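You operate a simulated robot arm through the tools that you are given. There is no shell and no other tool. Be economical: measure what you need, move in short steps, check, and stop when the job is done.

Carry out the task below with a simulated two-armed robot. There is one attempt and no reset: what you move stays moved.

## Task
Fetch the tray from the robot bench and set it on the top of the station one control box. Then turn the step knob to 2. Then close the station three cabinet door. Then close the right cabinet door. Then shut the top drawer. Then put the brush on the shelf two of the fixture rack away on the rework bench. Then open the second drawer from the top. The order counts.

The check looks at the end state, three seconds after you hand in, the way a careful person would. Anything else that was tipped, shoved, dropped, spilled or broken makes it a failure.

## Robot
Two 7-joint arms with two-finger parallel grippers on one trunk, on a base that drives. Base frame: it is fixed to the floor where the robot stands at the start and does not move with it; the origin is under the middle of the robot, x ahead of it, y to its left, z up; the surface under the hand at the start is at about z = 800. Readings come in mm, degrees, newtons and seconds.
The left shoulder is at the start at [48, 101, 1085], the right one opposite. With the tool pointing down near the work surface each hand reaches from about 240 to 540 mm from the robot's upright axis, wherever it stands, measured 20 degrees to its own side. Places, roughly: brush (5x5x8 cm) [3400, -1100, 600]; rework bench [-400, -4600, 800]; right cabinet door [2700, 400, 300]; second drawer [2400, 700, 600]; station three cabinet door [-1900, -2500, 400]; step knob [-2100, -2600, 800]; top drawer [2400, 600, 700]; top of the station one control box [700, -2000, 1600]; tray [500, 0, 750]. Payload 2.4 kg a hand.
The tool frame of a hand sits at the grasp point between the pads (the TCP): z along the fingers, y along the line on which they close. The tips reach 24 mm beyond it. Largest opening 68 mm; finger width 17, thickness 10; the body of the gripper, 40 by 70 mm, starts 41 mm behind the TCP.
Orientation is that of the tool frame in the base frame, as [roll, pitch, yaw] about the fixed x, y, z axes, in that order (R = Rz(yaw) Ry(pitch) Rx(roll)). With the fingers straight down and closing along the base's y, the tool's x points along the base's -x, its y along +y and its z along -z.

## Interface
- The arms move only by the tool arm_command. It takes "left_moves", "right_moves" or both (then of equal length, played together; a hand with none holds still); each is a list of rows, each a list of 7 numbers: the turn, a rotation vector about the base's x, y, z in units of 5 degrees (1.0 is 5 degrees), then the shift along the base's x, y, z in units of 20 mm (1.0 is 20 mm), then the gripper command, from -1 (shut) to 1 (fully open), values between in proportion. In form: [[ax, ay, az, dx, dy, dz, claw], ...]. A call has 1 to 20 rows; each row shifts and turns the commanded pose from where the row before left it. A call with a number of a shift or a turn outside -1 to 1 is refused whole. A row lasts 0.2 s, in which the tool goes at most 50 mm and 8.6 degrees; a call with a longer step from one row to the next is refused whole, and so is a gripper value outside its range. Where a pose cannot be reached the arm comes as near as it can. A force on the tool above 40 N (or 10 N above the force at the start of the call, whichever is more), or a blocked arm, ends the call early, and 0.2 s more pass. The fingers move at their own pace (about 72 mm/s each) and stop on an object; they squeeze with about 39 N. The grip force told is the motor's: it shows also when the fingers shut on nothing. Time passes only in rows, and 0.2 s behind the last, so rows that do not move let the fingers close. It gives the time, the measured TCP pose, the force on the tool (base axes), the opening and the grip force at its end, in the units of the frame above (readings bear some noise), with the torque about the TCP (base axes, N m) and any sound that the robot's microphone picked up.
- Cameras (640 x 400 px; columns grow to the right, rows downward): "scene" is now at [125.7, 34.3, 1232.4]; the picture's right is [0.40, -0.91, -0.00], its down [-0.62, -0.27, -0.74] and it looks along [0.68, 0.30, -0.67] (base axes); focal length 248 px, centre (320, 200). "left" rides on the left gripper at [84, -11, -75] in its tool frame; the picture's right is [0.13, 0.99, 0.00], its down [-0.60, 0.08, -0.79] and it looks along [-0.79, 0.10, 0.61] (tool axes); focal length 251 px, centre (320, 200). "right" rides on the right gripper at [84, 11, -75] in its tool frame; the picture's right is [-0.13, 0.99, 0.00], its down [-0.60, -0.08, -0.79] and it looks along [-0.79, -0.10, 0.61] (tool axes); focal length 251 px, centre (320, 200). There is no depth. A picture from a camera that has moved, and an enlarged one, comes with that camera's place and axes in the base frame and with its lens.
- camera(camera): a new picture of that camera. The clock stands still meanwhile.
- move_column(by): slides the trunk up (or, below 0, down) by that many mm; the arms and the scene camera ride with it, the base frame stays. It gives what a move gives, with no picture.
- drive_base(legs): drives the robot by 1 to 6 legs, each [ahead, left, turn to the left] in mm, mm and degrees, along the robot's own axes; the way and the turn of a leg run together, so that a leg with both is an arc; at most 1500 mm and 180 degrees a leg. The arms and the cameras ride along, it lands a little off, and it stops where it bumps. It gives what a move gives.
- turn_head(pan, tilt): turns the head with the scene camera to pan (to the left, within 86 degrees either way) and tilt (down, from -29 to 69), counted from straight ahead of the robot. It gives what a move gives.
- close_up(camera, box): a new picture of the part [left, top, right, bottom] of that camera's present view, enlarged. The clock stands still meanwhile.
- finish_job(): hands the job in; it is judged then, once.

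Go step by step. Nothing tells you exact positions but the pictures and the camera data: compare them with the known pose of the tool, close in by small moves and look again before you grip or let go. The budget is 165 turns and 118 pictures, counting those below and the enlarged ones. Unless the task says otherwise, let go and move clear before handing in, and close with one line.

The tools are called after ">>>" as name(argument=value, ...) on one line, values as JSON. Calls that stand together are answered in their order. arm_command: Moves the arms, as the interface text tells. Its arguments: {"type":"object","properties":{"left_moves":{"type":"array"},"right_moves":{"type":"array"}},"required":[]} The other tools are called the same way: move_column (by) slides the trunk up or down; drive_base (legs) drives the base; turn_head (pan, tilt) turns the head that bears the scene camera; camera (camera) takes a picture; close_up (camera, box) takes an enlarged picture of a part of a camera's view; finish_job () hands the job in.

At the start:

```text
time: 0.0
left_ee_pos: [261.1, 194.5, 1066.8]
left_ee_rot: [-179.8, 0.0, -180.0]
left_force: [0.4, -0.9, -0.7]
left_wrist_torque: [-0.01, -0.01, 0.03]
left_opening: 67.9
left_grip_force: 0.1
right_ee_pos: [324.3, -25.3, 1058.3]
right_ee_rot: [-180.0, 0.0, -180.0]
right_force: [0.7, 0.3, 0.7]
right_wrist_torque: [-0.01, -0.04, 0.01]
right_opening: 67.9
right_grip_force: 0.1
trunk travel left (down, up): [-300.0, 550.0]
robot x, y, heading: [2.0, 0.0, -0.0]
head pan, tilt: [23.9, 42.3]
```

scene: 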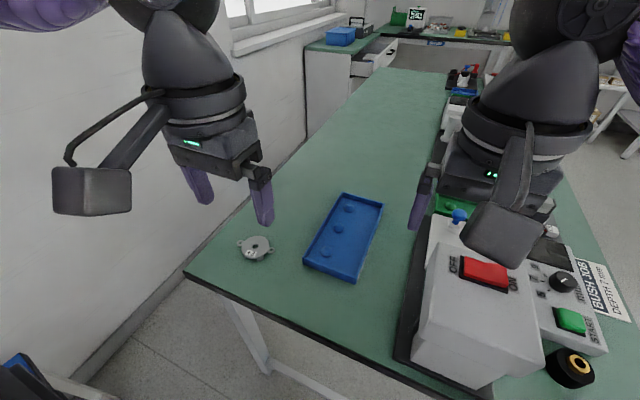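
right: 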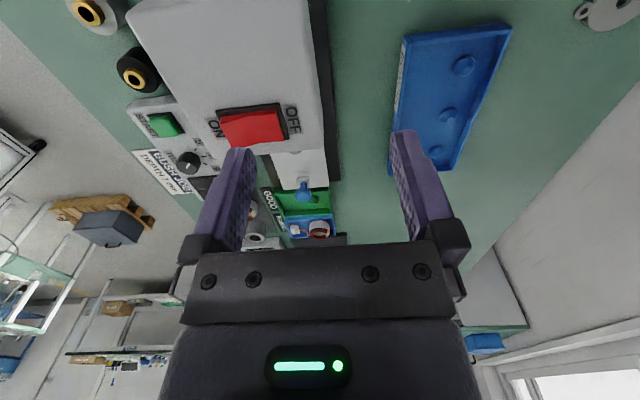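
left: 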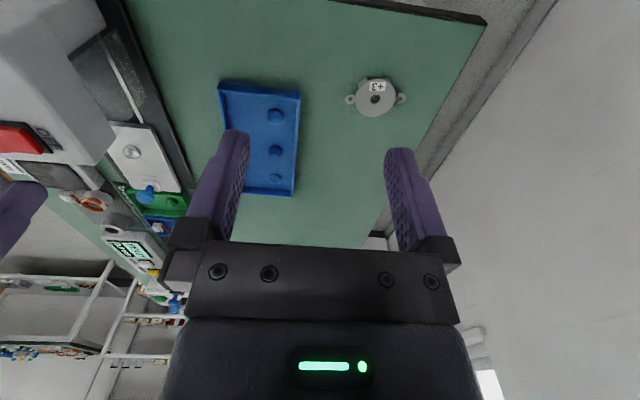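

I see the blue tray at about x 375–618, y 77–182 on the bench, left of a control box. I'll take enlarged views to see its rim, and pick where to grip.

>>> close_up(camera="scene", box=[280, 180, 400, 290])

>>> close_up(camera="left", box=[180, 60, 340, 210])

>>> turn_head(pan=-70, tilt=10)

>>> camera(camera="scene")

```text
3.64 times, centred on (340, 235) of scene
camera zoom: at [125.7, 34.3, 1232.4], right [0.4, -0.91, 0.0], down [-0.62, -0.27, -0.74], along [0.68, 0.3, -0.67], focal length 903 px, centre (247, 73)
```

zoom: 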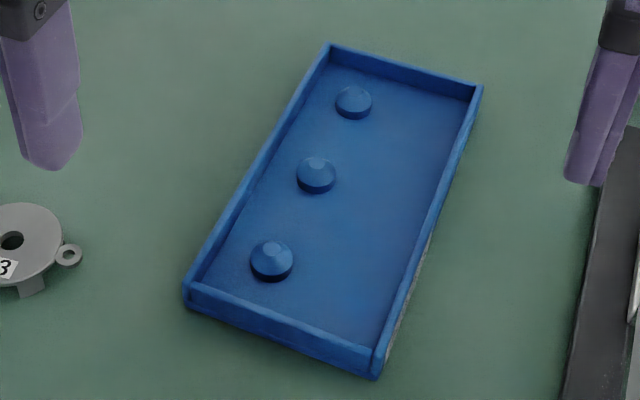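

```text
2.67 times, centred on (260, 135) of left
camera zoom: at [178.7, 183.7, 1142.7], right [-0.13, 0.99, 0.0], down [0.6, 0.08, 0.79], along [0.79, 0.1, -0.61], focal length 670 px, centre (480, 373)
```

zoom: 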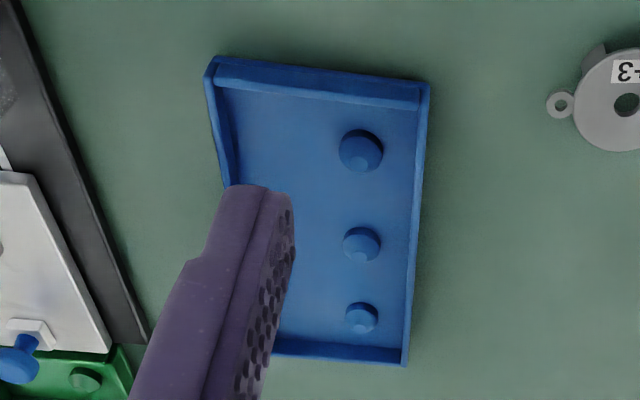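

```text
time: 1.7
left_ee_pos: [262.8, 194.6, 1067.5]
left_ee_rot: [-179.9, 0.0, -179.9]
left_force: [0.0, 0.1, 0.1]
left_wrist_torque: [-0.02, 0.01, 0.01]
left_opening: 68.0
left_grip_force: 0.1
right_ee_pos: [325.3, -24.6, 1058.3]
right_ee_rot: [179.9, 0.0, 180.0]
right_force: [-0.1, -0.5, 0.2]
right_wrist_torque: [0.01, 0.01, -0.02]
right_opening: 67.7
right_grip_force: 0.0
trunk travel left (down, up): [-300.0, 550.0]
robot x, y, heading: [0.4, -1.8, -0.0]
head pan, tilt: [-70.0, 10.0]
```

```text
112 pictures are left
camera scene: at [81.3, -86.8, 1283.5], right [-0.94, -0.34, 0.0], down [-0.06, 0.16, -0.98], along [0.34, -0.93, -0.17], focal length 248 px, centre (320, 200)
```

scene: 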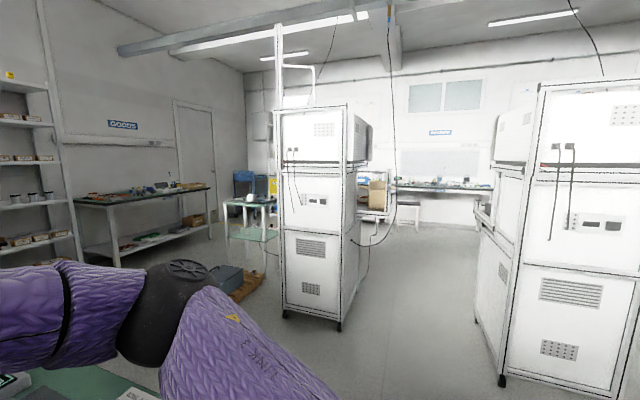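

The other stations are at my right, and the nearest tower is station one, with its top near 1.6 m. The tray spans x 370–590, y 72–178 with its rim near z 825. I bring the left hand over the left long wall, between two of the studs.

>>> arm_command(left_moves=[[0, 0, 0, 0.94, -0.09, -0.7, 0.2], [0, 0, 0, 0.94, -0.09, -0.7, 0.2], [0, 0, 0, 0.94, -0.09, -0.7, 0.2], [0, 0, 0, 0.94, -0.09, -0.7, 0.2], [0, 0, 0, 0.94, -0.09, -0.7, 0.2], [0, 0, 0, 0.94, -0.09, -0.7, 0.2], [0, 0, 0, 0.94, -0.09, -0.7, 0.2], [0, 0, 0, 0.94, -0.09, -0.7, 0.2], [0, 0, 0, 0.94, -0.09, -0.7, 0.2], [0, 0, 0, 0.94, -0.09, -0.7, 0.2], [0, 0, 0, 0, 0, -1, 0.2], [0, 0, 0, 0, 0, -1, 0.2], [0, 0, 0, 0, 0, 0, 0.2]])

>>> turn_head(pan=15, tilt=50)

>>> camera(camera="left")

>>> camera(camera="scene")

```text
time: 4.5
left_ee_pos: [442.8, 180.5, 889.4]
left_ee_rot: [-180.0, 0.0, 180.0]
left_force: [-0.6, -0.1, -0.4]
left_wrist_torque: [-0.01, -0.03, 0.03]
left_opening: 40.7
left_grip_force: 0.1
left hand out of reach, approached as far as the arm can: row 11, 12
right_ee_pos: [324.1, -24.3, 1057.4]
right_ee_rot: [179.9, 0.1, 180.0]
right_force: [-0.2, -0.2, 0.1]
right_wrist_torque: [0.0, -0.05, 0.01]
right_opening: 68.0
right_grip_force: 0.0
trunk travel left (down, up): [-300.0, 550.0]
robot x, y, heading: [-0.9, -1.1, 0.2]
head pan, tilt: [-70.0, 10.0]
```

```text
time: 6.1
left_ee_pos: [441.8, 182.3, 888.4]
left_ee_rot: [-179.9, 0.1, -180.0]
left_force: [0.8, 0.0, 0.8]
left_wrist_torque: [0.01, -0.02, 0.01]
left_opening: 40.6
left_grip_force: 0.1
right_ee_pos: [325.4, -24.9, 1058.2]
right_ee_rot: [179.9, 0.0, -180.0]
right_force: [-0.5, 0.6, 0.2]
right_wrist_torque: [-0.03, 0.0, -0.02]
right_opening: 68.1
right_grip_force: 0.1
trunk travel left (down, up): [-300.0, 550.0]
robot x, y, heading: [-0.0, -2.5, 0.2]
head pan, tilt: [15.0, 50.0]
```

```text
111 pictures are left
camera left: at [357.7, 170.9, 965.3], right [-0.13, 0.99, 0.0], down [0.6, 0.08, 0.79], along [0.79, 0.1, -0.61], focal length 251 px, centre (320, 200)
```

left: 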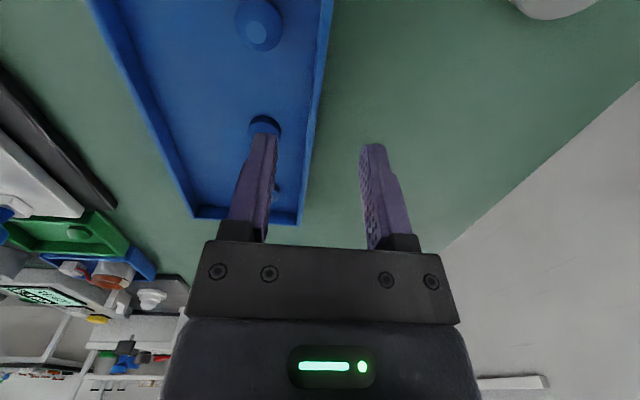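

```text
110 pictures are left
camera scene: at [123.9, 20.4, 1221.7], right [0.26, -0.97, 0.0], down [-0.74, -0.2, -0.64], along [0.62, 0.17, -0.77], focal length 248 px, centre (320, 200)
```

scene: 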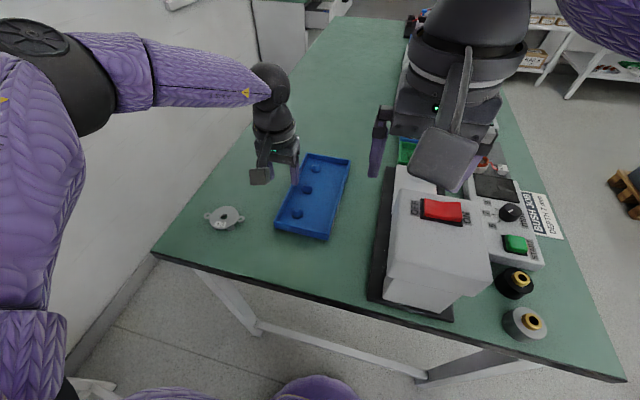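

The hand is over the left wall (y≈179), between two studs, but at the arm's reach limit. I'll raise the right hand to keep it off the control box, then lower the trunk to bring the left hand down.

>>> arm_command(right_moves=[[0, 0, 0, 0, 0, 1, 1], [0, 0, 0, 0, 0, 1, 1], [0, 0, 0, 0, 0, 1, 1], [0, 0, 0, 0, 0, 1, 1]])

>>> move_column(by=-45)

>>> camera(camera="left")

```text
time: 7.1
left_ee_pos: [441.5, 181.4, 890.3]
left_ee_rot: [-179.9, 0.1, -180.0]
left_force: [0.4, -1.3, 0.7]
left_wrist_torque: [0.03, -0.04, 0.02]
left_opening: 40.9
left_grip_force: 0.0
right_ee_pos: [325.1, -24.4, 1138.3]
right_ee_rot: [179.9, 0.0, -180.0]
right_force: [-0.3, -0.2, -0.2]
right_wrist_torque: [-0.01, 0.03, 0.01]
right_opening: 67.9
right_grip_force: 0.1
trunk travel left (down, up): [-300.0, 550.0]
robot x, y, heading: [1.3, -2.3, 0.4]
head pan, tilt: [15.0, 50.0]
```

```text
time: 8.0
left_ee_pos: [440.8, 180.7, 844.5]
left_ee_rot: [-179.8, 0.0, 179.9]
left_force: [0.5, -0.8, 0.3]
left_wrist_torque: [0.0, 0.01, 0.02]
left_opening: 40.6
left_grip_force: 0.2
right_ee_pos: [325.2, -25.7, 1092.6]
right_ee_rot: [179.9, 0.0, 179.9]
right_force: [0.3, -0.2, 0.3]
right_wrist_torque: [-0.04, 0.02, -0.02]
right_opening: 68.2
right_grip_force: 0.0
trunk travel left (down, up): [-255.0, 594.0]
robot x, y, heading: [-1.3, 2.0, -0.1]
head pan, tilt: [15.0, 50.0]
```

```text
109 pictures are left
camera left: at [357.7, 170.1, 921.1], right [-0.13, 0.99, 0.0], down [0.6, 0.08, 0.79], along [0.79, 0.1, -0.61], focal length 251 px, centre (320, 200)
```

left: 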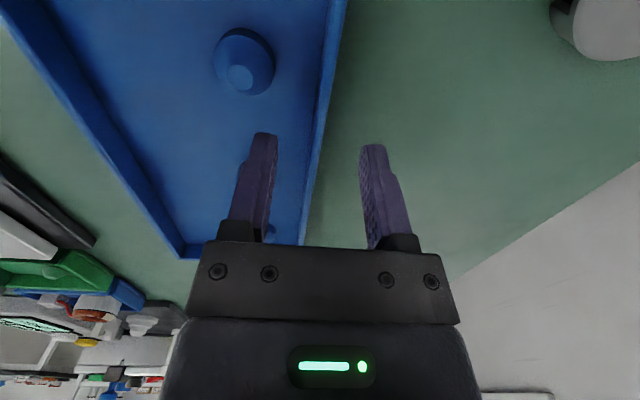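

The wall runs between the fingers and the inner finger is clear of the studs. I'll go down to TCP z≈831 and close.

>>> arm_command(left_moves=[[0, 0, 0, 0, 0, -0.33, 0.2], [0, 0, 0, 0, 0, -0.33, 0.2], [0, 0, 0, 0, 0, 0, 0.2]])

>>> arm_command(left_moves=[[0, 0, 0, 0, 0, 0, -0.3], [0, 0, 0, 0, 0, 0, -0.6], [0, 0, 0, 0, 0, 0, -1], [0, 0, 0, 0, 0, 0, -1], [0, 0, 0, 0, 0, 0, -1]])

>>> camera(camera="left")

```text
time: 8.8
left_ee_pos: [441.6, 179.9, 831.6]
left_ee_rot: [180.0, 0.0, 180.0]
left_force: [0.2, -0.4, 0.6]
left_wrist_torque: [0.0, 0.0, -0.03]
left_opening: 40.7
left_grip_force: 0.0
right_ee_pos: [325.5, -24.5, 1093.6]
right_ee_rot: [179.8, 0.0, 179.9]
right_force: [0.6, -0.4, -0.3]
right_wrist_torque: [-0.01, 0.0, -0.01]
right_opening: 67.6
right_grip_force: 0.0
trunk travel left (down, up): [-255.0, 594.0]
robot x, y, heading: [-0.7, 0.1, 0.1]
head pan, tilt: [15.0, 50.0]
```

```text
time: 9.9
left_ee_pos: [441.4, 181.3, 831.8]
left_ee_rot: [180.0, 0.0, -179.9]
left_force: [-0.1, 0.2, 0.9]
left_wrist_torque: [0.04, 0.02, -0.15]
left_opening: 4.2
left_grip_force: 27.9
right_ee_pos: [325.3, -25.5, 1093.2]
right_ee_rot: [179.9, 0.0, -180.0]
right_force: [-0.4, -0.1, 0.1]
right_wrist_torque: [0.01, 0.05, 0.01]
right_opening: 67.8
right_grip_force: 0.1
trunk travel left (down, up): [-255.0, 594.0]
robot x, y, heading: [0.4, 2.2, -0.3]
head pan, tilt: [15.0, 50.0]
```

```text
108 pictures are left
camera left: at [357.9, 170.3, 908.3], right [-0.13, 0.99, 0.0], down [0.6, 0.08, 0.79], along [0.79, 0.1, -0.61], focal length 251 px, centre (320, 200)
```

left: 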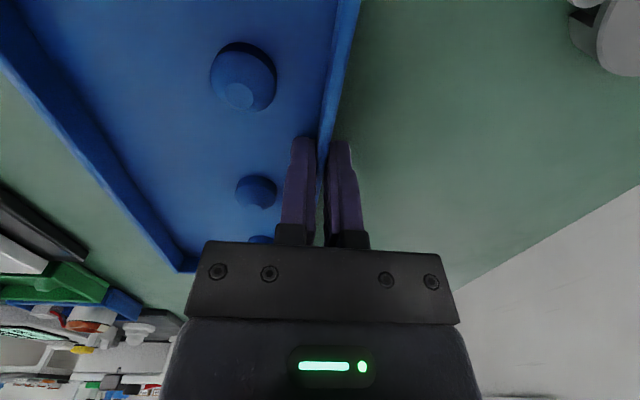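

The wall (about 4 mm) is gripped between the pads. I lift slightly and check for sag.

>>> arm_command(left_moves=[[0, 0, 0, 0, 0, 0.5, -1], [0, 0, 0, 0, 0, 0.5, -1], [0, 0, 0, 0, 0, 0.5, -1], [0, 0, 0, 0, 0, 0.5, -1], [0, 0, 0, 0, 0, 0, -1], [0, 0, 0, 0, 0, 0, -1]])

>>> camera(camera="scene")

>>> camera(camera="left")

```text
time: 11.3
left_ee_pos: [441.5, 180.8, 871.4]
left_ee_rot: [-179.9, -0.1, -180.0]
left_force: [0.6, 0.1, -1.3]
left_wrist_torque: [0.06, 0.08, -0.01]
left_opening: 4.3
left_grip_force: 28.0
right_ee_pos: [325.8, -22.5, 1093.3]
right_ee_rot: [179.9, 0.1, -179.9]
right_force: [0.0, -0.8, -0.2]
right_wrist_torque: [-0.02, -0.01, 0.05]
right_opening: 68.1
right_grip_force: 0.0
trunk travel left (down, up): [-255.0, 594.0]
robot x, y, heading: [0.1, -0.7, -0.1]
head pan, tilt: [15.0, 50.0]
```

```text
107 pictures are left
camera scene: at [133.8, 20.5, 1176.0], right [0.26, -0.97, 0.0], down [-0.74, -0.2, -0.64], along [0.62, 0.17, -0.77], focal length 248 px, centre (320, 200)
```

scene: 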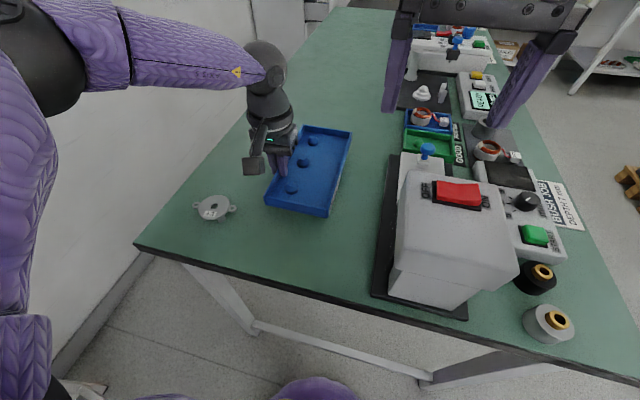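

```text
106 pictures are left
camera left: at [358.1, 170.1, 948.2], right [-0.13, 0.99, 0.0], down [0.6, 0.08, 0.79], along [0.79, 0.1, -0.61], focal length 251 px, centre (320, 200)
```

left: 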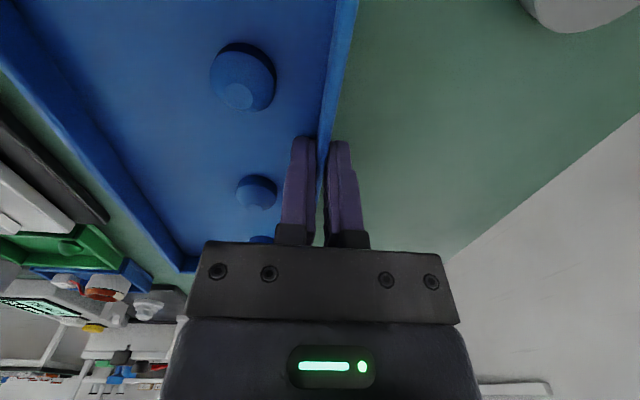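

The tray is light (about 1.3 N) and hangs level. I'll raise the trunk for carrying and look to the right and rear for the way to station one.

>>> move_column(by=400)

>>> turn_head(pan=-86, tilt=25)

>>> camera(camera="scene")

```text
time: 15.2
left_ee_pos: [433.8, 179.9, 1307.9]
left_ee_rot: [-179.9, 5.0, 180.0]
left_force: [0.3, -0.4, -2.8]
left_wrist_torque: [0.12, 0.08, -0.05]
left_opening: 4.5
left_grip_force: 28.0
right_ee_pos: [325.4, -23.8, 1492.0]
right_ee_rot: [179.9, 0.0, -180.0]
right_force: [-0.2, 0.1, 0.2]
right_wrist_torque: [0.0, 0.02, 0.0]
right_opening: 68.1
right_grip_force: 0.0
trunk travel left (down, up): [-655.0, 194.0]
robot x, y, heading: [-3.4, 2.2, -0.0]
head pan, tilt: [15.0, 50.0]
```

```text
time: 16.9
left_ee_pos: [433.4, 180.2, 1308.0]
left_ee_rot: [-180.0, 5.0, -180.0]
left_force: [0.0, -0.1, -1.4]
left_wrist_torque: [0.08, 0.08, 0.01]
left_opening: 4.6
left_grip_force: 28.2
right_ee_pos: [326.8, -23.9, 1492.8]
right_ee_rot: [180.0, -0.1, -179.9]
right_force: [-0.5, 0.5, -0.9]
right_wrist_torque: [-0.03, 0.02, 0.0]
right_opening: 68.2
right_grip_force: 0.1
trunk travel left (down, up): [-655.0, 194.0]
robot x, y, heading: [-1.0, -0.9, -0.1]
head pan, tilt: [-85.9, 25.0]
```

```text
105 pictures are left
camera scene: at [19.8, -91.3, 1615.9], right [-1.0, -0.07, 0.0], down [-0.03, 0.42, -0.91], along [0.06, -0.9, -0.42], focal length 248 px, centre (320, 200)
```

scene: 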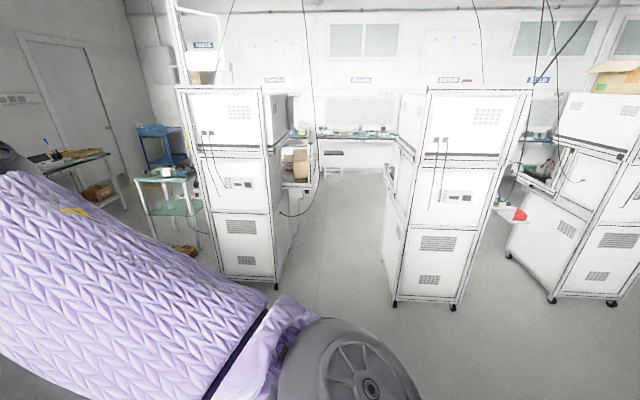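

The path right is clear floor, and station one's rack is the left of three, its near face around y = −1700, x 500–1030. I'll slide right past the bench, turn to face the racks, and look.

>>> drive_base(legs=[[0, -850, 0], [0, 0, -90]])

>>> move_column(by=194)

>>> turn_head(pan=30, tilt=20)

>>> camera(camera="scene")

```text
time: 25.3
left_ee_pos: [188.4, -1281.9, 1308.7]
left_ee_rot: [179.9, 5.0, 90.7]
left_force: [-0.6, -0.3, -1.4]
left_wrist_torque: [0.1, -0.16, -0.01]
left_opening: 4.3
left_grip_force: 27.9
right_ee_pos: [-18.6, -1176.6, 1492.8]
right_ee_rot: [179.9, -0.1, 90.8]
right_force: [-0.4, -0.2, 0.1]
right_wrist_torque: [0.03, 0.0, -0.01]
right_opening: 67.8
right_grip_force: 0.1
trunk travel left (down, up): [-655.0, 194.0]
robot x, y, heading: [1.7, -855.1, -89.5]
head pan, tilt: [-85.9, 25.0]
```

```text
time: 27.4
left_ee_pos: [188.5, -1283.2, 1502.3]
left_ee_rot: [-180.0, 5.1, 90.7]
left_force: [-0.2, -0.7, -0.9]
left_wrist_torque: [0.1, -0.08, -0.02]
left_opening: 4.5
left_grip_force: 28.2
right_ee_pos: [-19.0, -1177.3, 1687.5]
right_ee_rot: [179.9, 0.0, 90.8]
right_force: [0.1, 0.1, -0.4]
right_wrist_torque: [-0.01, -0.02, -0.02]
right_opening: 68.1
right_grip_force: 0.0
trunk travel left (down, up): [-849.0, 0.0]
robot x, y, heading: [-0.7, -854.3, -89.1]
head pan, tilt: [-85.9, 25.0]
```

```text
time: 29.3
left_ee_pos: [188.8, -1281.7, 1502.9]
left_ee_rot: [-179.9, 5.1, 90.7]
left_force: [0.1, -0.4, -2.0]
left_wrist_torque: [0.09, -0.13, 0.01]
left_opening: 4.7
left_grip_force: 27.9
right_ee_pos: [-18.7, -1177.2, 1687.4]
right_ee_rot: [179.9, 0.1, 90.8]
right_force: [0.6, -0.5, -0.3]
right_wrist_torque: [-0.01, 0.0, -0.02]
right_opening: 68.1
right_grip_force: 0.0
trunk travel left (down, up): [-849.0, 0.0]
robot x, y, heading: [0.6, -847.5, -89.4]
head pan, tilt: [30.0, 20.0]
```

```text
104 pictures are left
camera scene: at [49.9, -941.3, 1818.1], right [-0.86, -0.51, 0.0], down [-0.17, 0.29, -0.94], along [0.48, -0.81, -0.34], focal length 248 px, centre (320, 200)
```

scene: 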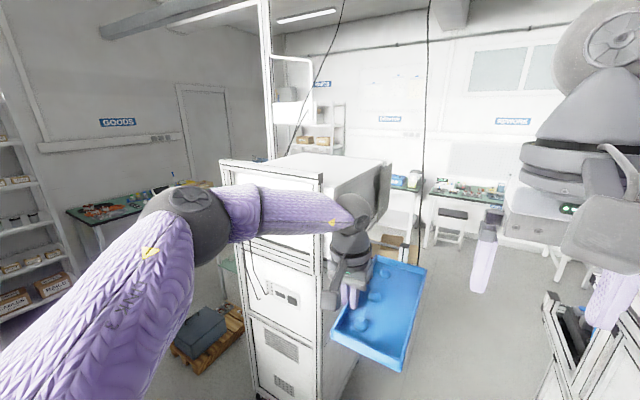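

The box top is around z 1570–1600. I level the tray and raise the hand so the tray's underside will be well above it.

>>> arm_command(left_moves=[[0.5, 0, 0, 0, 0, 1, -1], [0.5, 0, 0, 0, 0, 1, -1], [0, 0, 0, 0, 0, 1, -1], [0, 0, 0, 0, 0, 1, -1], [0, 0, 0, 0, 0, 1, -1], [0, 0, 0, 0, 0, 1, -1], [0, 0, 0, 0, 0, 1, -1], [0, 0, 0, 0, 0, 1, -1], [0, 0, 0, 0, 0, 0, -1]])

>>> drive_base(legs=[[0, 560, 0]])

>>> turn_head(pan=0, tilt=25)

>>> camera(camera="scene")

```text
time: 31.3
left_ee_pos: [199.7, -1257.0, 1638.1]
left_ee_rot: [-180.0, 0.2, 90.7]
left_force: [0.3, -0.2, -1.6]
left_wrist_torque: [0.07, -0.11, -0.01]
left_opening: 4.4
left_grip_force: 28.4
left hand out of reach, approached as far as the arm can: row 1, 2, 4, 5, 6, 7, 8
right_ee_pos: [-19.1, -1177.0, 1687.8]
right_ee_rot: [179.9, -0.1, 90.8]
right_force: [0.6, 0.2, 0.3]
right_wrist_torque: [-0.02, -0.01, 0.0]
right_opening: 67.9
right_grip_force: 0.0
trunk travel left (down, up): [-849.0, 0.0]
robot x, y, heading: [-2.4, -851.4, -89.2]
head pan, tilt: [30.0, 20.0]
```

```text
time: 34.5
left_ee_pos: [751.6, -1248.1, 1638.3]
left_ee_rot: [-179.9, 0.3, 90.8]
left_force: [-0.4, 0.1, -2.0]
left_wrist_torque: [0.04, -0.08, -0.02]
left_opening: 4.5
left_grip_force: 27.8
right_ee_pos: [533.3, -1169.7, 1688.4]
right_ee_rot: [179.9, 0.0, 90.9]
right_force: [-0.8, 0.2, -0.5]
right_wrist_torque: [0.04, 0.0, 0.01]
right_opening: 68.2
right_grip_force: 0.0
trunk travel left (down, up): [-849.0, 0.0]
robot x, y, heading: [554.4, -843.4, -89.0]
head pan, tilt: [30.0, 20.0]
```

```text
time: 35.5
left_ee_pos: [751.1, -1248.8, 1638.5]
left_ee_rot: [-179.9, 0.3, 90.8]
left_force: [-0.9, -0.2, -1.9]
left_wrist_torque: [0.09, -0.08, -0.01]
left_opening: 4.4
left_grip_force: 27.6
right_ee_pos: [534.7, -1170.3, 1687.3]
right_ee_rot: [179.9, 0.0, 91.0]
right_force: [-0.1, 0.5, 0.4]
right_wrist_torque: [0.0, 0.03, -0.01]
right_opening: 68.1
right_grip_force: 0.0
trunk travel left (down, up): [-849.0, 0.0]
robot x, y, heading: [550.7, -843.8, -89.0]
head pan, tilt: [0.0, 25.0]
```

```text
103 pictures are left
camera scene: at [556.1, -945.6, 1810.0], right [-1.0, -0.02, 0.0], down [-0.01, 0.42, -0.91], along [0.01, -0.91, -0.42], focal length 248 px, centre (320, 200)
```

scene: 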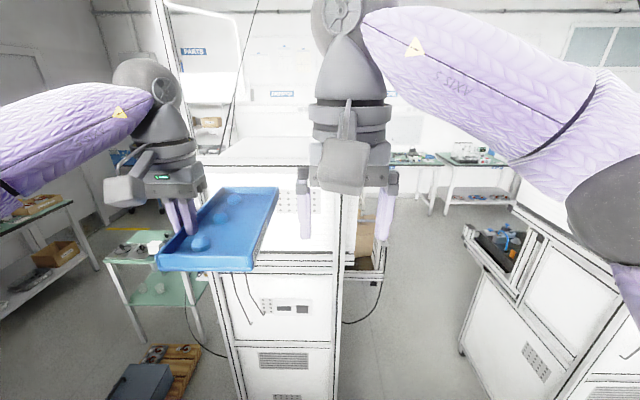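

The rack lies at x≈490–930. I move the right hand out of the camera's view to see the box top.

>>> arm_command(right_moves=[[0, 0, 0, -1, 0.3, 0, 1], [0, 0, 0, -1, 0.3, 0, 1], [0, 0, 0, -1, 0.3, 0, 1], [0, 0, 0, -1, 0.3, 0, 1], [0, 0, 0, -1, 0.3, 0, 1], [0, 0, 0, -1, 0.3, 0, 1], [0, 0, 0, -1, 0.3, 0, 1], [0, 0, 0, -1, 0.3, 0, 1], [0, 0, 0, -1, 0.3, 0, 1], [0, 0, 0, -1, 0.3, 0, 1]])

>>> close_up(camera="scene", box=[140, 100, 440, 290])

```text
time: 37.7
left_ee_pos: [750.9, -1247.8, 1638.9]
left_ee_rot: [180.0, 0.2, 90.8]
left_force: [0.1, 0.5, -1.8]
left_wrist_torque: [0.05, -0.14, -0.03]
left_opening: 4.4
left_grip_force: 28.1
right_ee_pos: [333.5, -1109.0, 1686.7]
right_ee_rot: [179.9, 0.0, 90.9]
right_force: [-0.8, 0.2, -0.2]
right_wrist_torque: [0.01, 0.01, 0.01]
right_opening: 68.1
right_grip_force: 0.1
trunk travel left (down, up): [-849.0, 0.0]
robot x, y, heading: [552.6, -849.4, -89.3]
head pan, tilt: [0.0, 25.0]
```

```text
2.11 times, centred on (290, 195) of scene
camera zoom: at [555.3, -944.9, 1810.0], right [-1.0, -0.01, 0.0], down [-0.01, 0.42, -0.91], along [0.01, -0.91, -0.42], focal length 523 px, centre (383, 210)
```

zoom: 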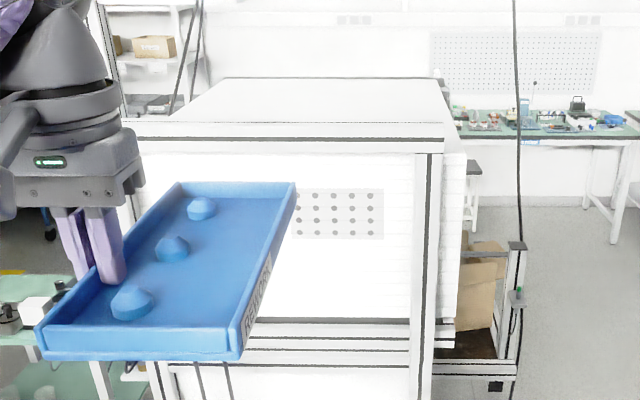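

The box top spans about x 460–900, y −1690…−2070, and its rail height is about 1590–1605. My tray needs more clearance, so I lift it while drawing it slightly back, then approach and look again.

>>> arm_command(left_moves=[[0, 0, 0, 0, 0.8, 0.7, -1], [0, 0, 0, 0, 0.8, 0.7, -1], [0, 0, 0, 0, 0.6, 0.7, -1], [0, 0, 0, 0, 0, 0.7, -1], [0, 0, 0, 0, 0, 0, -1]])

>>> drive_base(legs=[[250, 0, 0]])

>>> turn_head(pan=0, tilt=45)

>>> camera(camera="scene")

```text
time: 38.9
left_ee_pos: [751.2, -1205.1, 1693.7]
left_ee_rot: [-179.9, 0.1, 90.8]
left_force: [0.1, 0.2, -2.8]
left_wrist_torque: [0.11, -0.13, 0.01]
left_opening: 4.6
left_grip_force: 28.0
right_ee_pos: [333.0, -1110.0, 1687.6]
right_ee_rot: [180.0, 0.1, 90.9]
right_force: [0.4, -0.5, 0.4]
right_wrist_torque: [-0.03, 0.0, 0.01]
right_opening: 67.8
right_grip_force: 0.1
trunk travel left (down, up): [-849.0, 0.0]
robot x, y, heading: [554.7, -845.4, -89.0]
head pan, tilt: [0.0, 25.0]
```

```text
time: 40.7
left_ee_pos: [754.3, -1454.5, 1693.8]
left_ee_rot: [-179.9, 0.2, 90.8]
left_force: [0.3, -0.5, -1.6]
left_wrist_torque: [0.08, -0.09, 0.01]
left_opening: 4.4
left_grip_force: 28.0
right_ee_pos: [336.7, -1357.4, 1686.6]
right_ee_rot: [179.9, -0.1, 90.8]
right_force: [-0.1, 1.0, 0.2]
right_wrist_torque: [-0.01, 0.0, -0.01]
right_opening: 68.1
right_grip_force: 0.1
trunk travel left (down, up): [-849.0, 0.0]
robot x, y, heading: [558.8, -1094.9, -89.3]
head pan, tilt: [0.0, 25.0]
```

```text
time: 41.5
left_ee_pos: [754.2, -1454.9, 1694.2]
left_ee_rot: [-179.9, 0.2, 90.8]
left_force: [0.1, -0.2, -2.0]
left_wrist_torque: [0.07, -0.12, 0.06]
left_opening: 4.1
left_grip_force: 28.1
right_ee_pos: [336.6, -1356.9, 1686.2]
right_ee_rot: [179.9, 0.0, 90.8]
right_force: [0.6, 0.1, -0.2]
right_wrist_torque: [-0.01, 0.02, 0.0]
right_opening: 68.0
right_grip_force: 0.2
trunk travel left (down, up): [-849.0, 0.0]
robot x, y, heading: [556.3, -1090.8, -89.5]
head pan, tilt: [0.0, 45.0]
```

```text
101 pictures are left
camera scene: at [559.4, -1184.1, 1779.5], right [-1.0, -0.01, 0.0], down [-0.01, 0.71, -0.71], along [0.01, -0.71, -0.71], focal length 248 px, centre (320, 200)
```

scene: 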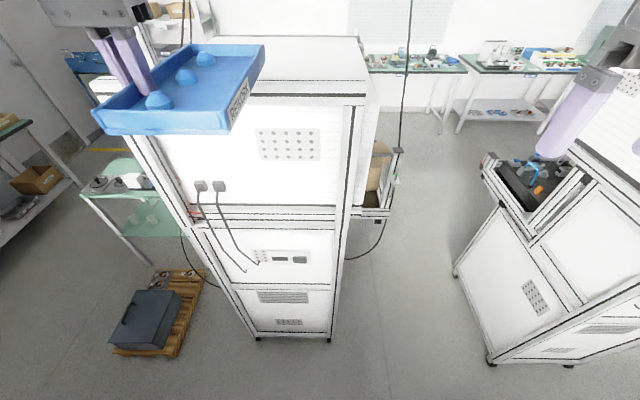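

The rack's near face is at y≈−1680 and the top at z≈1585; the tray's underside is at 1662. I drive forward in two steps and check the base clearance.

>>> drive_base(legs=[[200, 0, 0]])

>>> turn_head(pan=0, tilt=69)

>>> camera(camera="scene")

```text
time: 43.1
left_ee_pos: [756.1, -1653.5, 1694.6]
left_ee_rot: [-180.0, 0.3, 90.6]
left_force: [0.6, 0.3, -2.3]
left_wrist_torque: [0.08, -0.12, 0.02]
left_opening: 5.0
left_grip_force: 27.6
right_ee_pos: [338.9, -1556.5, 1686.1]
right_ee_rot: [179.8, 0.0, 90.9]
right_force: [-0.2, 0.1, -0.1]
right_wrist_torque: [0.03, 0.01, -0.02]
right_opening: 68.1
right_grip_force: 0.1
trunk travel left (down, up): [-849.0, 0.0]
robot x, y, heading: [559.8, -1296.9, -89.6]
head pan, tilt: [0.0, 45.0]
```

```text
time: 44.0
left_ee_pos: [756.3, -1651.6, 1694.8]
left_ee_rot: [-179.9, 0.2, 90.6]
left_force: [-0.1, -0.5, -2.0]
left_wrist_torque: [0.07, -0.09, 0.0]
left_opening: 4.6
left_grip_force: 27.6
right_ee_pos: [339.8, -1555.4, 1686.1]
right_ee_rot: [179.9, 0.2, 90.7]
right_force: [-0.3, 0.1, -0.8]
right_wrist_torque: [-0.02, 0.0, 0.0]
right_opening: 67.9
right_grip_force: 0.1
trunk travel left (down, up): [-849.0, 0.0]
robot x, y, heading: [557.6, -1292.0, -89.0]
head pan, tilt: [0.0, 68.8]
```

```text
100 pictures are left
camera scene: at [561.6, -1356.6, 1750.6], right [-1.0, -0.01, 0.0], down [-0.01, 0.93, -0.36], along [0.0, -0.36, -0.93], focal length 248 px, centre (320, 200)
```

scene: 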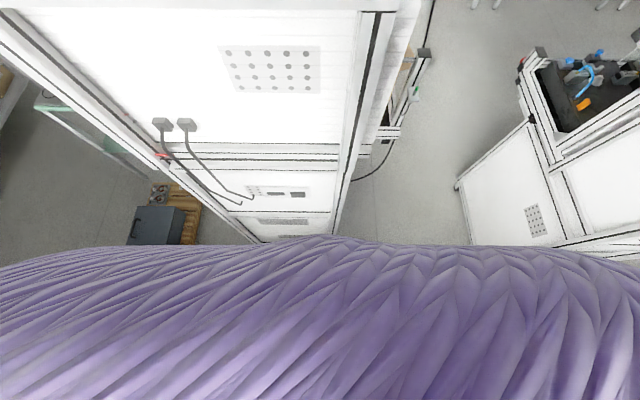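

The face is still well ahead of the body. I drive the last 90 mm and look from the left wrist.

>>> drive_base(legs=[[90, 0, 0]])

>>> turn_head(pan=15, tilt=30)

>>> camera(camera="scene")

>>> camera(camera="left")

```text
time: 45.1
left_ee_pos: [757.3, -1743.8, 1692.7]
left_ee_rot: [-179.8, 0.2, 90.7]
left_force: [-0.1, 0.7, -1.9]
left_wrist_torque: [0.1, -0.12, 0.03]
left_opening: 4.8
left_grip_force: 27.6
right_ee_pos: [340.7, -1646.8, 1686.5]
right_ee_rot: [179.9, 0.0, 90.7]
right_force: [0.4, -0.4, 0.0]
right_wrist_torque: [0.01, -0.01, -0.02]
right_opening: 67.9
right_grip_force: 0.0
trunk travel left (down, up): [-849.0, 0.0]
robot x, y, heading: [558.5, -1382.6, -89.2]
head pan, tilt: [0.0, 68.8]
```

```text
time: 46.1
left_ee_pos: [758.8, -1742.7, 1693.8]
left_ee_rot: [-179.9, 0.2, 90.7]
left_force: [-0.3, 0.0, -1.0]
left_wrist_torque: [0.09, -0.11, 0.01]
left_opening: 4.6
left_grip_force: 28.3
right_ee_pos: [340.0, -1646.7, 1686.5]
right_ee_rot: [179.9, 0.0, 90.7]
right_force: [-0.3, 0.9, -0.4]
right_wrist_torque: [0.01, -0.03, 0.0]
right_opening: 67.9
right_grip_force: 0.0
trunk travel left (down, up): [-849.0, 0.0]
robot x, y, heading: [555.9, -1381.9, -89.1]
head pan, tilt: [15.0, 30.0]
```

```text
99 pictures are left
camera scene: at [586.5, -1478.2, 1801.9], right [-0.96, -0.27, 0.0], down [-0.14, 0.48, -0.87], along [0.23, -0.83, -0.5], focal length 248 px, centre (320, 200)
```

scene: 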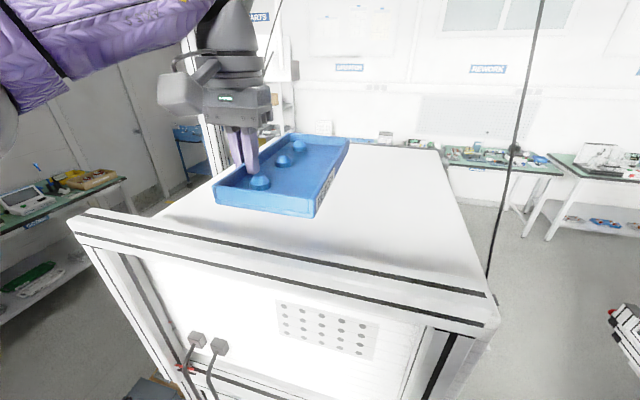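

```text
98 pictures are left
camera left: at [746.3, -1658.0, 1769.8], right [0.99, 0.14, 0.0], down [0.09, -0.6, 0.8], along [0.11, -0.79, -0.61], focal length 251 px, centre (320, 200)
```

left: 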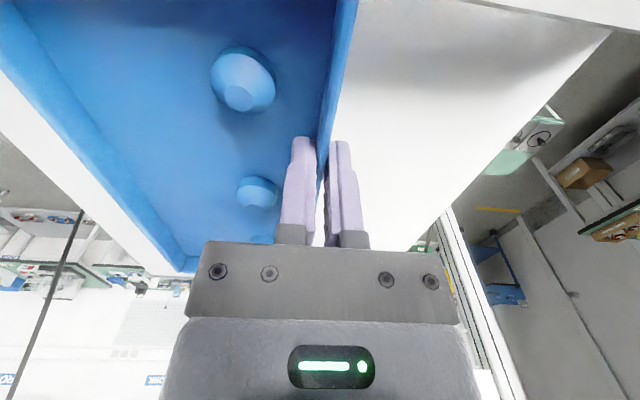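

The tray is above the box top. I lower to just above and push further forward so it stands fully past the front rail.

>>> arm_command(left_moves=[[0, 0, 0, 0, -0.5, -0.5, -1], [0, 0, 0, 0, -0.5, -0.5, -1], [0, 0, 0, 0, -0.5, -0.5, -1], [0, 0, 0, 0, -0.5, -0.3, -1], [0, 0, 0, 0, -0.5, 0, -1], [0, 0, 0, 0, -0.5, 0, -1], [0, 0, 0, 0, 0, 0, -1]])

>>> camera(camera="scene")

```text
time: 47.7
left_ee_pos: [760.5, -1778.8, 1658.0]
left_ee_rot: [-179.9, 0.2, 90.9]
left_force: [0.4, 0.0, -2.3]
left_wrist_torque: [0.05, -0.14, 0.02]
left_opening: 4.4
left_grip_force: 28.2
left hand out of reach, approached as far as the arm can: row 4, 5, 6
right_ee_pos: [341.3, -1645.3, 1685.8]
right_ee_rot: [179.8, -0.1, 90.7]
right_force: [-0.1, -0.1, -0.3]
right_wrist_torque: [-0.02, 0.01, 0.0]
right_opening: 67.8
right_grip_force: 0.1
trunk travel left (down, up): [-849.0, 0.0]
robot x, y, heading: [563.6, -1380.6, -89.4]
head pan, tilt: [15.0, 30.0]
```

```text
97 pictures are left
camera scene: at [586.6, -1478.0, 1802.0], right [-0.96, -0.27, 0.0], down [-0.14, 0.48, -0.87], along [0.23, -0.83, -0.5], focal length 248 px, centre (320, 200)
```

scene: 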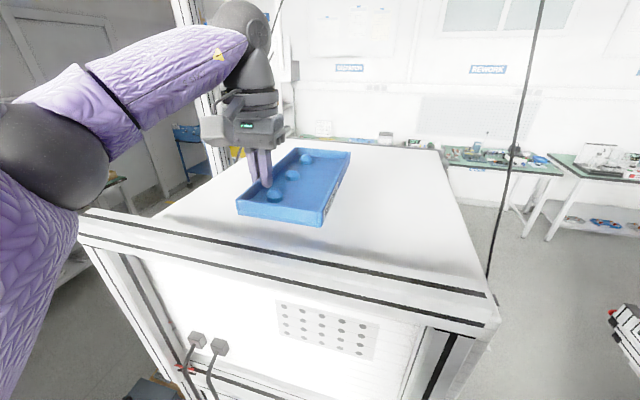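

I lower with the trunk, then feel for the contact in small steps.

>>> move_column(by=-28)

>>> camera(camera="scene")

```text
time: 48.5
left_ee_pos: [759.1, -1778.5, 1630.1]
left_ee_rot: [-179.9, 0.4, 90.7]
left_force: [0.8, -0.3, -1.7]
left_wrist_torque: [0.09, -0.09, -0.01]
left_opening: 4.5
left_grip_force: 27.8
right_ee_pos: [340.9, -1645.3, 1658.6]
right_ee_rot: [179.8, -0.1, 90.7]
right_force: [-0.4, 0.9, -1.0]
right_wrist_torque: [-0.02, 0.03, 0.0]
right_opening: 67.9
right_grip_force: 0.1
trunk travel left (down, up): [-821.0, 28.0]
robot x, y, heading: [562.3, -1381.4, -89.0]
head pan, tilt: [15.0, 30.0]
```

```text
96 pictures are left
camera scene: at [586.5, -1477.8, 1773.9], right [-0.96, -0.27, 0.0], down [-0.14, 0.48, -0.87], along [0.23, -0.83, -0.5], focal length 248 px, centre (320, 200)
```

scene: 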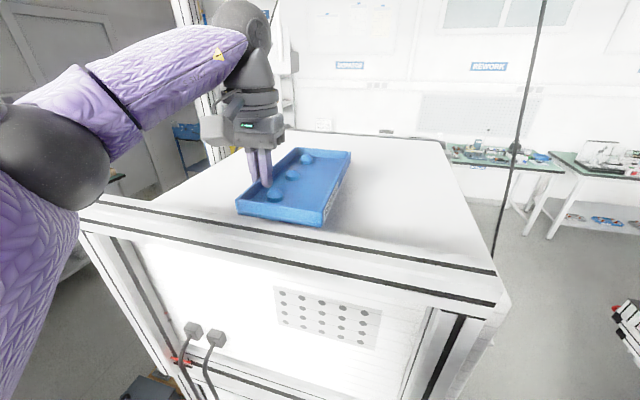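

Close, with contact not yet made. I go on in small steps.

>>> arm_command(left_moves=[[0, 0, 0, 0, 0, -0.2, -1], [0, 0, 0, 0, 0, -0.2, -1], [0, 0, 0, 0, 0, -0.2, -1]])

>>> close_up(camera="scene", box=[180, 120, 400, 260])

```text
time: 49.3
left_ee_pos: [760.6, -1779.5, 1617.8]
left_ee_rot: [-179.9, 0.2, 90.7]
left_force: [0.7, 0.2, -2.6]
left_wrist_torque: [0.07, -0.1, 0.01]
left_opening: 4.5
left_grip_force: 27.5
right_ee_pos: [340.2, -1646.7, 1658.4]
right_ee_rot: [179.9, 0.0, 90.7]
right_force: [0.1, 1.3, -0.1]
right_wrist_torque: [0.03, 0.0, 0.01]
right_opening: 67.7
right_grip_force: 0.0
trunk travel left (down, up): [-821.0, 28.0]
robot x, y, heading: [561.2, -1383.7, -89.4]
head pan, tilt: [15.0, 30.0]
```

```text
2.86 times, centred on (290, 190) of scene
camera zoom: at [586.6, -1478.1, 1773.9], right [-0.96, -0.27, 0.0], down [-0.14, 0.48, -0.87], along [0.23, -0.83, -0.5], focal length 710 px, centre (406, 229)
```

zoom: 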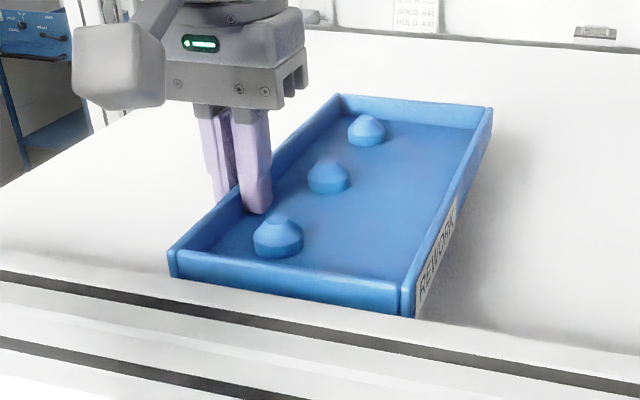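

The tray's near edge would land on the front rail, so I move 35 mm farther in, then lower.

>>> arm_command(left_moves=[[0, 0, 0, 0, -0.6, 0, -1], [0, 0, 0, 0, -0.6, 0, -1], [0, 0, 0, 0, -0.6, 0, -1], [0, 0, 0, 0, 0, -0.2, -1], [0, 0, 0, 0, 0, -0.2, -1], [0, 0, 0, 0, 0, 0, -1]])

>>> close_up(camera="scene", box=[180, 120, 400, 260])

```text
time: 50.7
left_ee_pos: [769.0, -1790.5, 1603.8]
left_ee_rot: [-179.9, 0.3, 90.7]
left_force: [0.1, 0.4, -1.9]
left_wrist_torque: [0.07, -0.1, 0.06]
left_opening: 4.4
left_grip_force: 27.7
left hand out of reach, approached as far as the arm can: row 1, 2, 3
right_ee_pos: [340.2, -1645.9, 1658.4]
right_ee_rot: [179.9, 0.0, 90.8]
right_force: [0.2, 0.8, 0.3]
right_wrist_torque: [-0.01, -0.03, -0.02]
right_opening: 68.0
right_grip_force: 0.0
trunk travel left (down, up): [-821.0, 28.0]
robot x, y, heading: [559.1, -1380.5, -89.4]
head pan, tilt: [15.0, 30.0]
```

```text
2.86 times, centred on (290, 190) of scene
camera zoom: at [586.5, -1478.2, 1773.9], right [-0.96, -0.27, 0.0], down [-0.14, 0.48, -0.87], along [0.23, -0.83, -0.5], focal length 710 px, centre (406, 229)
```

zoom: 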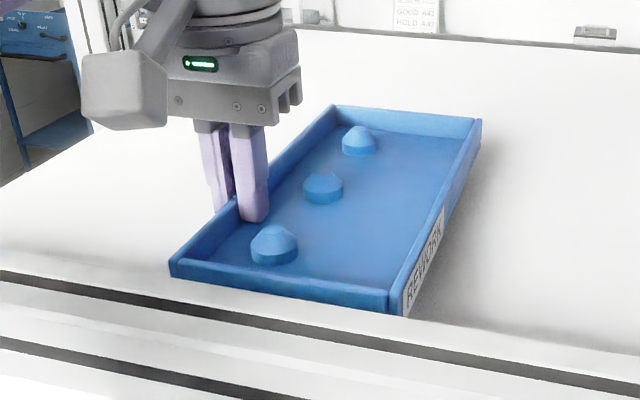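

The near edge still sits at the rail's inner edge. I raise a little, roll the base 30 mm forward, and check again.

>>> arm_command(left_moves=[[0, 0, 0, 0, 0, 0.5, -1], [0, 0, 0, 0, 0, 0, -1]])

>>> drive_base(legs=[[30, 0, 0]])

>>> arm_command(left_moves=[[0, 0, 0, 0, 0, -0.3, -1], [0, 0, 0, 0, 0, -0.2, -1], [0, 0, 0, 0, 0, -0.15, -1], [0, 0, 0, 0, 0, -0.15, -1], [0, 0, 0, 0, 0, 0, -1]])

>>> close_up(camera="scene", box=[180, 120, 400, 260])

```text
time: 51.3
left_ee_pos: [769.8, -1789.6, 1614.2]
left_ee_rot: [-179.9, 0.3, 90.6]
left_force: [-0.6, 0.1, -1.7]
left_wrist_torque: [0.06, -0.14, 0.04]
left_opening: 4.6
left_grip_force: 27.6
right_ee_pos: [340.2, -1644.9, 1658.4]
right_ee_rot: [180.0, 0.0, 90.7]
right_force: [-0.8, -0.6, 0.2]
right_wrist_torque: [0.0, 0.03, -0.02]
right_opening: 68.0
right_grip_force: 0.1
trunk travel left (down, up): [-821.0, 28.0]
robot x, y, heading: [559.0, -1380.3, -89.3]
head pan, tilt: [15.0, 30.0]
```

```text
time: 52.1
left_ee_pos: [770.2, -1816.7, 1614.3]
left_ee_rot: [-179.8, 0.4, 90.7]
left_force: [-0.7, 0.1, -1.1]
left_wrist_torque: [0.06, -0.09, 0.0]
left_opening: 4.6
left_grip_force: 27.8
right_ee_pos: [341.2, -1672.4, 1658.3]
right_ee_rot: [179.9, 0.2, 90.8]
right_force: [0.1, 0.2, 0.5]
right_wrist_torque: [0.0, 0.0, 0.03]
right_opening: 68.0
right_grip_force: 0.0
trunk travel left (down, up): [-821.0, 28.0]
robot x, y, heading: [560.1, -1412.7, -89.5]
head pan, tilt: [15.0, 30.0]
```

```text
time: 53.3
left_ee_pos: [768.8, -1820.2, 1598.2]
left_ee_rot: [-179.8, 0.3, 90.8]
left_force: [0.1, 0.7, -2.5]
left_wrist_torque: [0.09, -0.13, -0.01]
left_opening: 4.4
left_grip_force: 27.6
right_ee_pos: [340.9, -1676.7, 1659.0]
right_ee_rot: [-180.0, -0.1, 90.8]
right_force: [1.0, -0.1, 0.4]
right_wrist_torque: [0.0, 0.01, 0.0]
right_opening: 67.9
right_grip_force: 0.0
trunk travel left (down, up): [-821.0, 28.0]
robot x, y, heading: [559.7, -1411.6, -89.4]
head pan, tilt: [15.0, 30.0]
```

```text
2.86 times, centred on (290, 190) of scene
camera zoom: at [586.9, -1508.4, 1773.9], right [-0.96, -0.27, 0.0], down [-0.14, 0.48, -0.87], along [0.23, -0.83, -0.5], focal length 710 px, centre (406, 229)
```

zoom: 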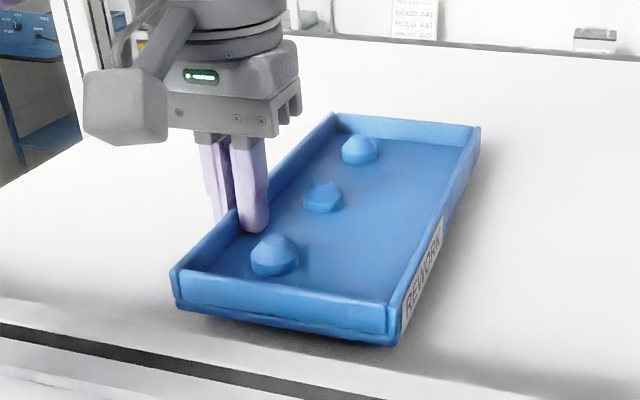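

Now it is inside the rail line. I continue down to contact.

>>> arm_command(left_moves=[[0, 0, 0, 0, 0, -0.15, -1], [0, 0, 0, 0, 0, -0.15, -1], [0, 0, 0, 0, 0, -0.15, -1], [0, 0, 0, 0, 0, 0, -1]])

>>> close_up(camera="scene", box=[180, 120, 400, 260])

```text
time: 54.3
left_ee_pos: [768.9, -1819.1, 1589.6]
left_ee_rot: [-179.9, 0.4, 90.7]
left_force: [-0.6, 0.5, -1.4]
left_wrist_torque: [0.01, -0.11, 0.01]
left_opening: 4.7
left_grip_force: 27.7
right_ee_pos: [340.3, -1675.9, 1659.8]
right_ee_rot: [179.8, -0.1, 90.7]
right_force: [-0.2, -0.6, -0.2]
right_wrist_torque: [0.0, 0.01, 0.02]
right_opening: 68.1
right_grip_force: 0.1
trunk travel left (down, up): [-821.0, 28.0]
robot x, y, heading: [563.3, -1415.2, -89.2]
head pan, tilt: [15.0, 30.0]
```

```text
2.86 times, centred on (290, 190) of scene
camera zoom: at [586.9, -1507.9, 1773.9], right [-0.96, -0.27, 0.0], down [-0.14, 0.48, -0.87], along [0.23, -0.83, -0.5], focal length 710 px, centre (406, 229)
```

zoom: 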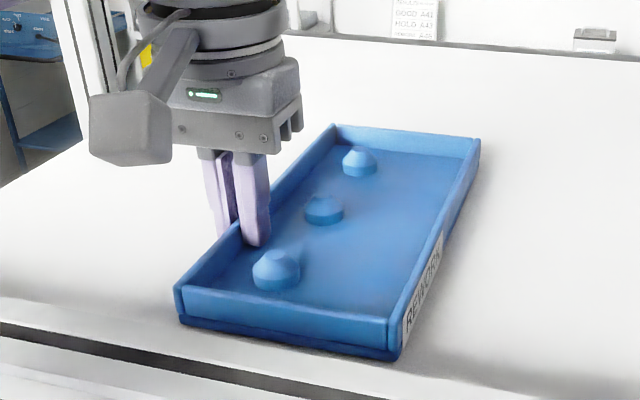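

Almost down. I go on.

>>> arm_command(left_moves=[[0, 0, 0, 0, 0, -0.12, -1], [0, 0, 0, 0, 0, -0.12, -1], [0, 0, 0, 0, 0, 0, -1]])

>>> arm_command(left_moves=[[0, 0, 0, 0, 0, -0.12, -1], [0, 0, 0, 0, 0, -0.12, -1], [0, 0, 0, 0, 0, 0, -1]])

>>> close_up(camera="scene", box=[180, 120, 400, 260])

```text
time: 55.0
left_ee_pos: [769.3, -1819.3, 1587.2]
left_ee_rot: [-179.8, 0.9, 90.8]
left_force: [0.9, -2.0, 15.8]
left_wrist_torque: [0.92, -0.01, -0.06]
left_opening: 4.6
left_grip_force: 27.7
right_ee_pos: [340.7, -1675.3, 1658.9]
right_ee_rot: [179.9, 0.0, 90.7]
right_force: [1.0, 0.7, 0.5]
right_wrist_torque: [-0.02, 0.0, -0.01]
right_opening: 67.9
right_grip_force: 0.1
trunk travel left (down, up): [-821.0, 28.0]
robot x, y, heading: [561.8, -1410.7, -89.2]
head pan, tilt: [15.0, 30.0]
stopped in row 3 (left hand): the force on the tool passed its limit at 44 N (the readings are from after the stop); the commanded pose is now the measured one
```

```text
time: 55.4
left_ee_pos: [769.6, -1819.5, 1588.0]
left_ee_rot: [-179.7, 1.4, 90.8]
left_force: [0.0, 1.8, 13.6]
left_wrist_torque: [1.01, -0.1, -0.14]
left_opening: 4.6
left_grip_force: 28.0
right_ee_pos: [341.7, -1673.1, 1659.4]
right_ee_rot: [179.9, 0.1, 90.8]
right_force: [-0.4, 0.1, -0.3]
right_wrist_torque: [0.0, -0.03, -0.01]
right_opening: 68.0
right_grip_force: 0.0
trunk travel left (down, up): [-821.0, 28.0]
robot x, y, heading: [561.0, -1410.5, -89.2]
head pan, tilt: [15.0, 30.0]
stopped in row 2 (left hand): the force on the tool passed its limit at 46 N (the readings are from after the stop); the commanded pose is now the measured one
```

```text
2.86 times, centred on (290, 190) of scene
camera zoom: at [586.6, -1506.1, 1773.9], right [-0.96, -0.27, 0.0], down [-0.14, 0.48, -0.87], along [0.23, -0.83, -0.5], focal length 710 px, centre (406, 229)
```

zoom: 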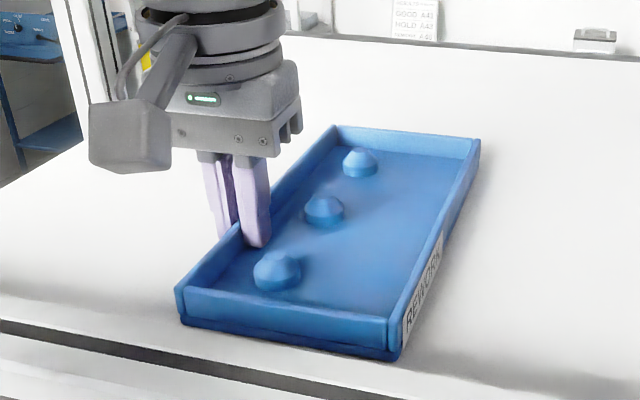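

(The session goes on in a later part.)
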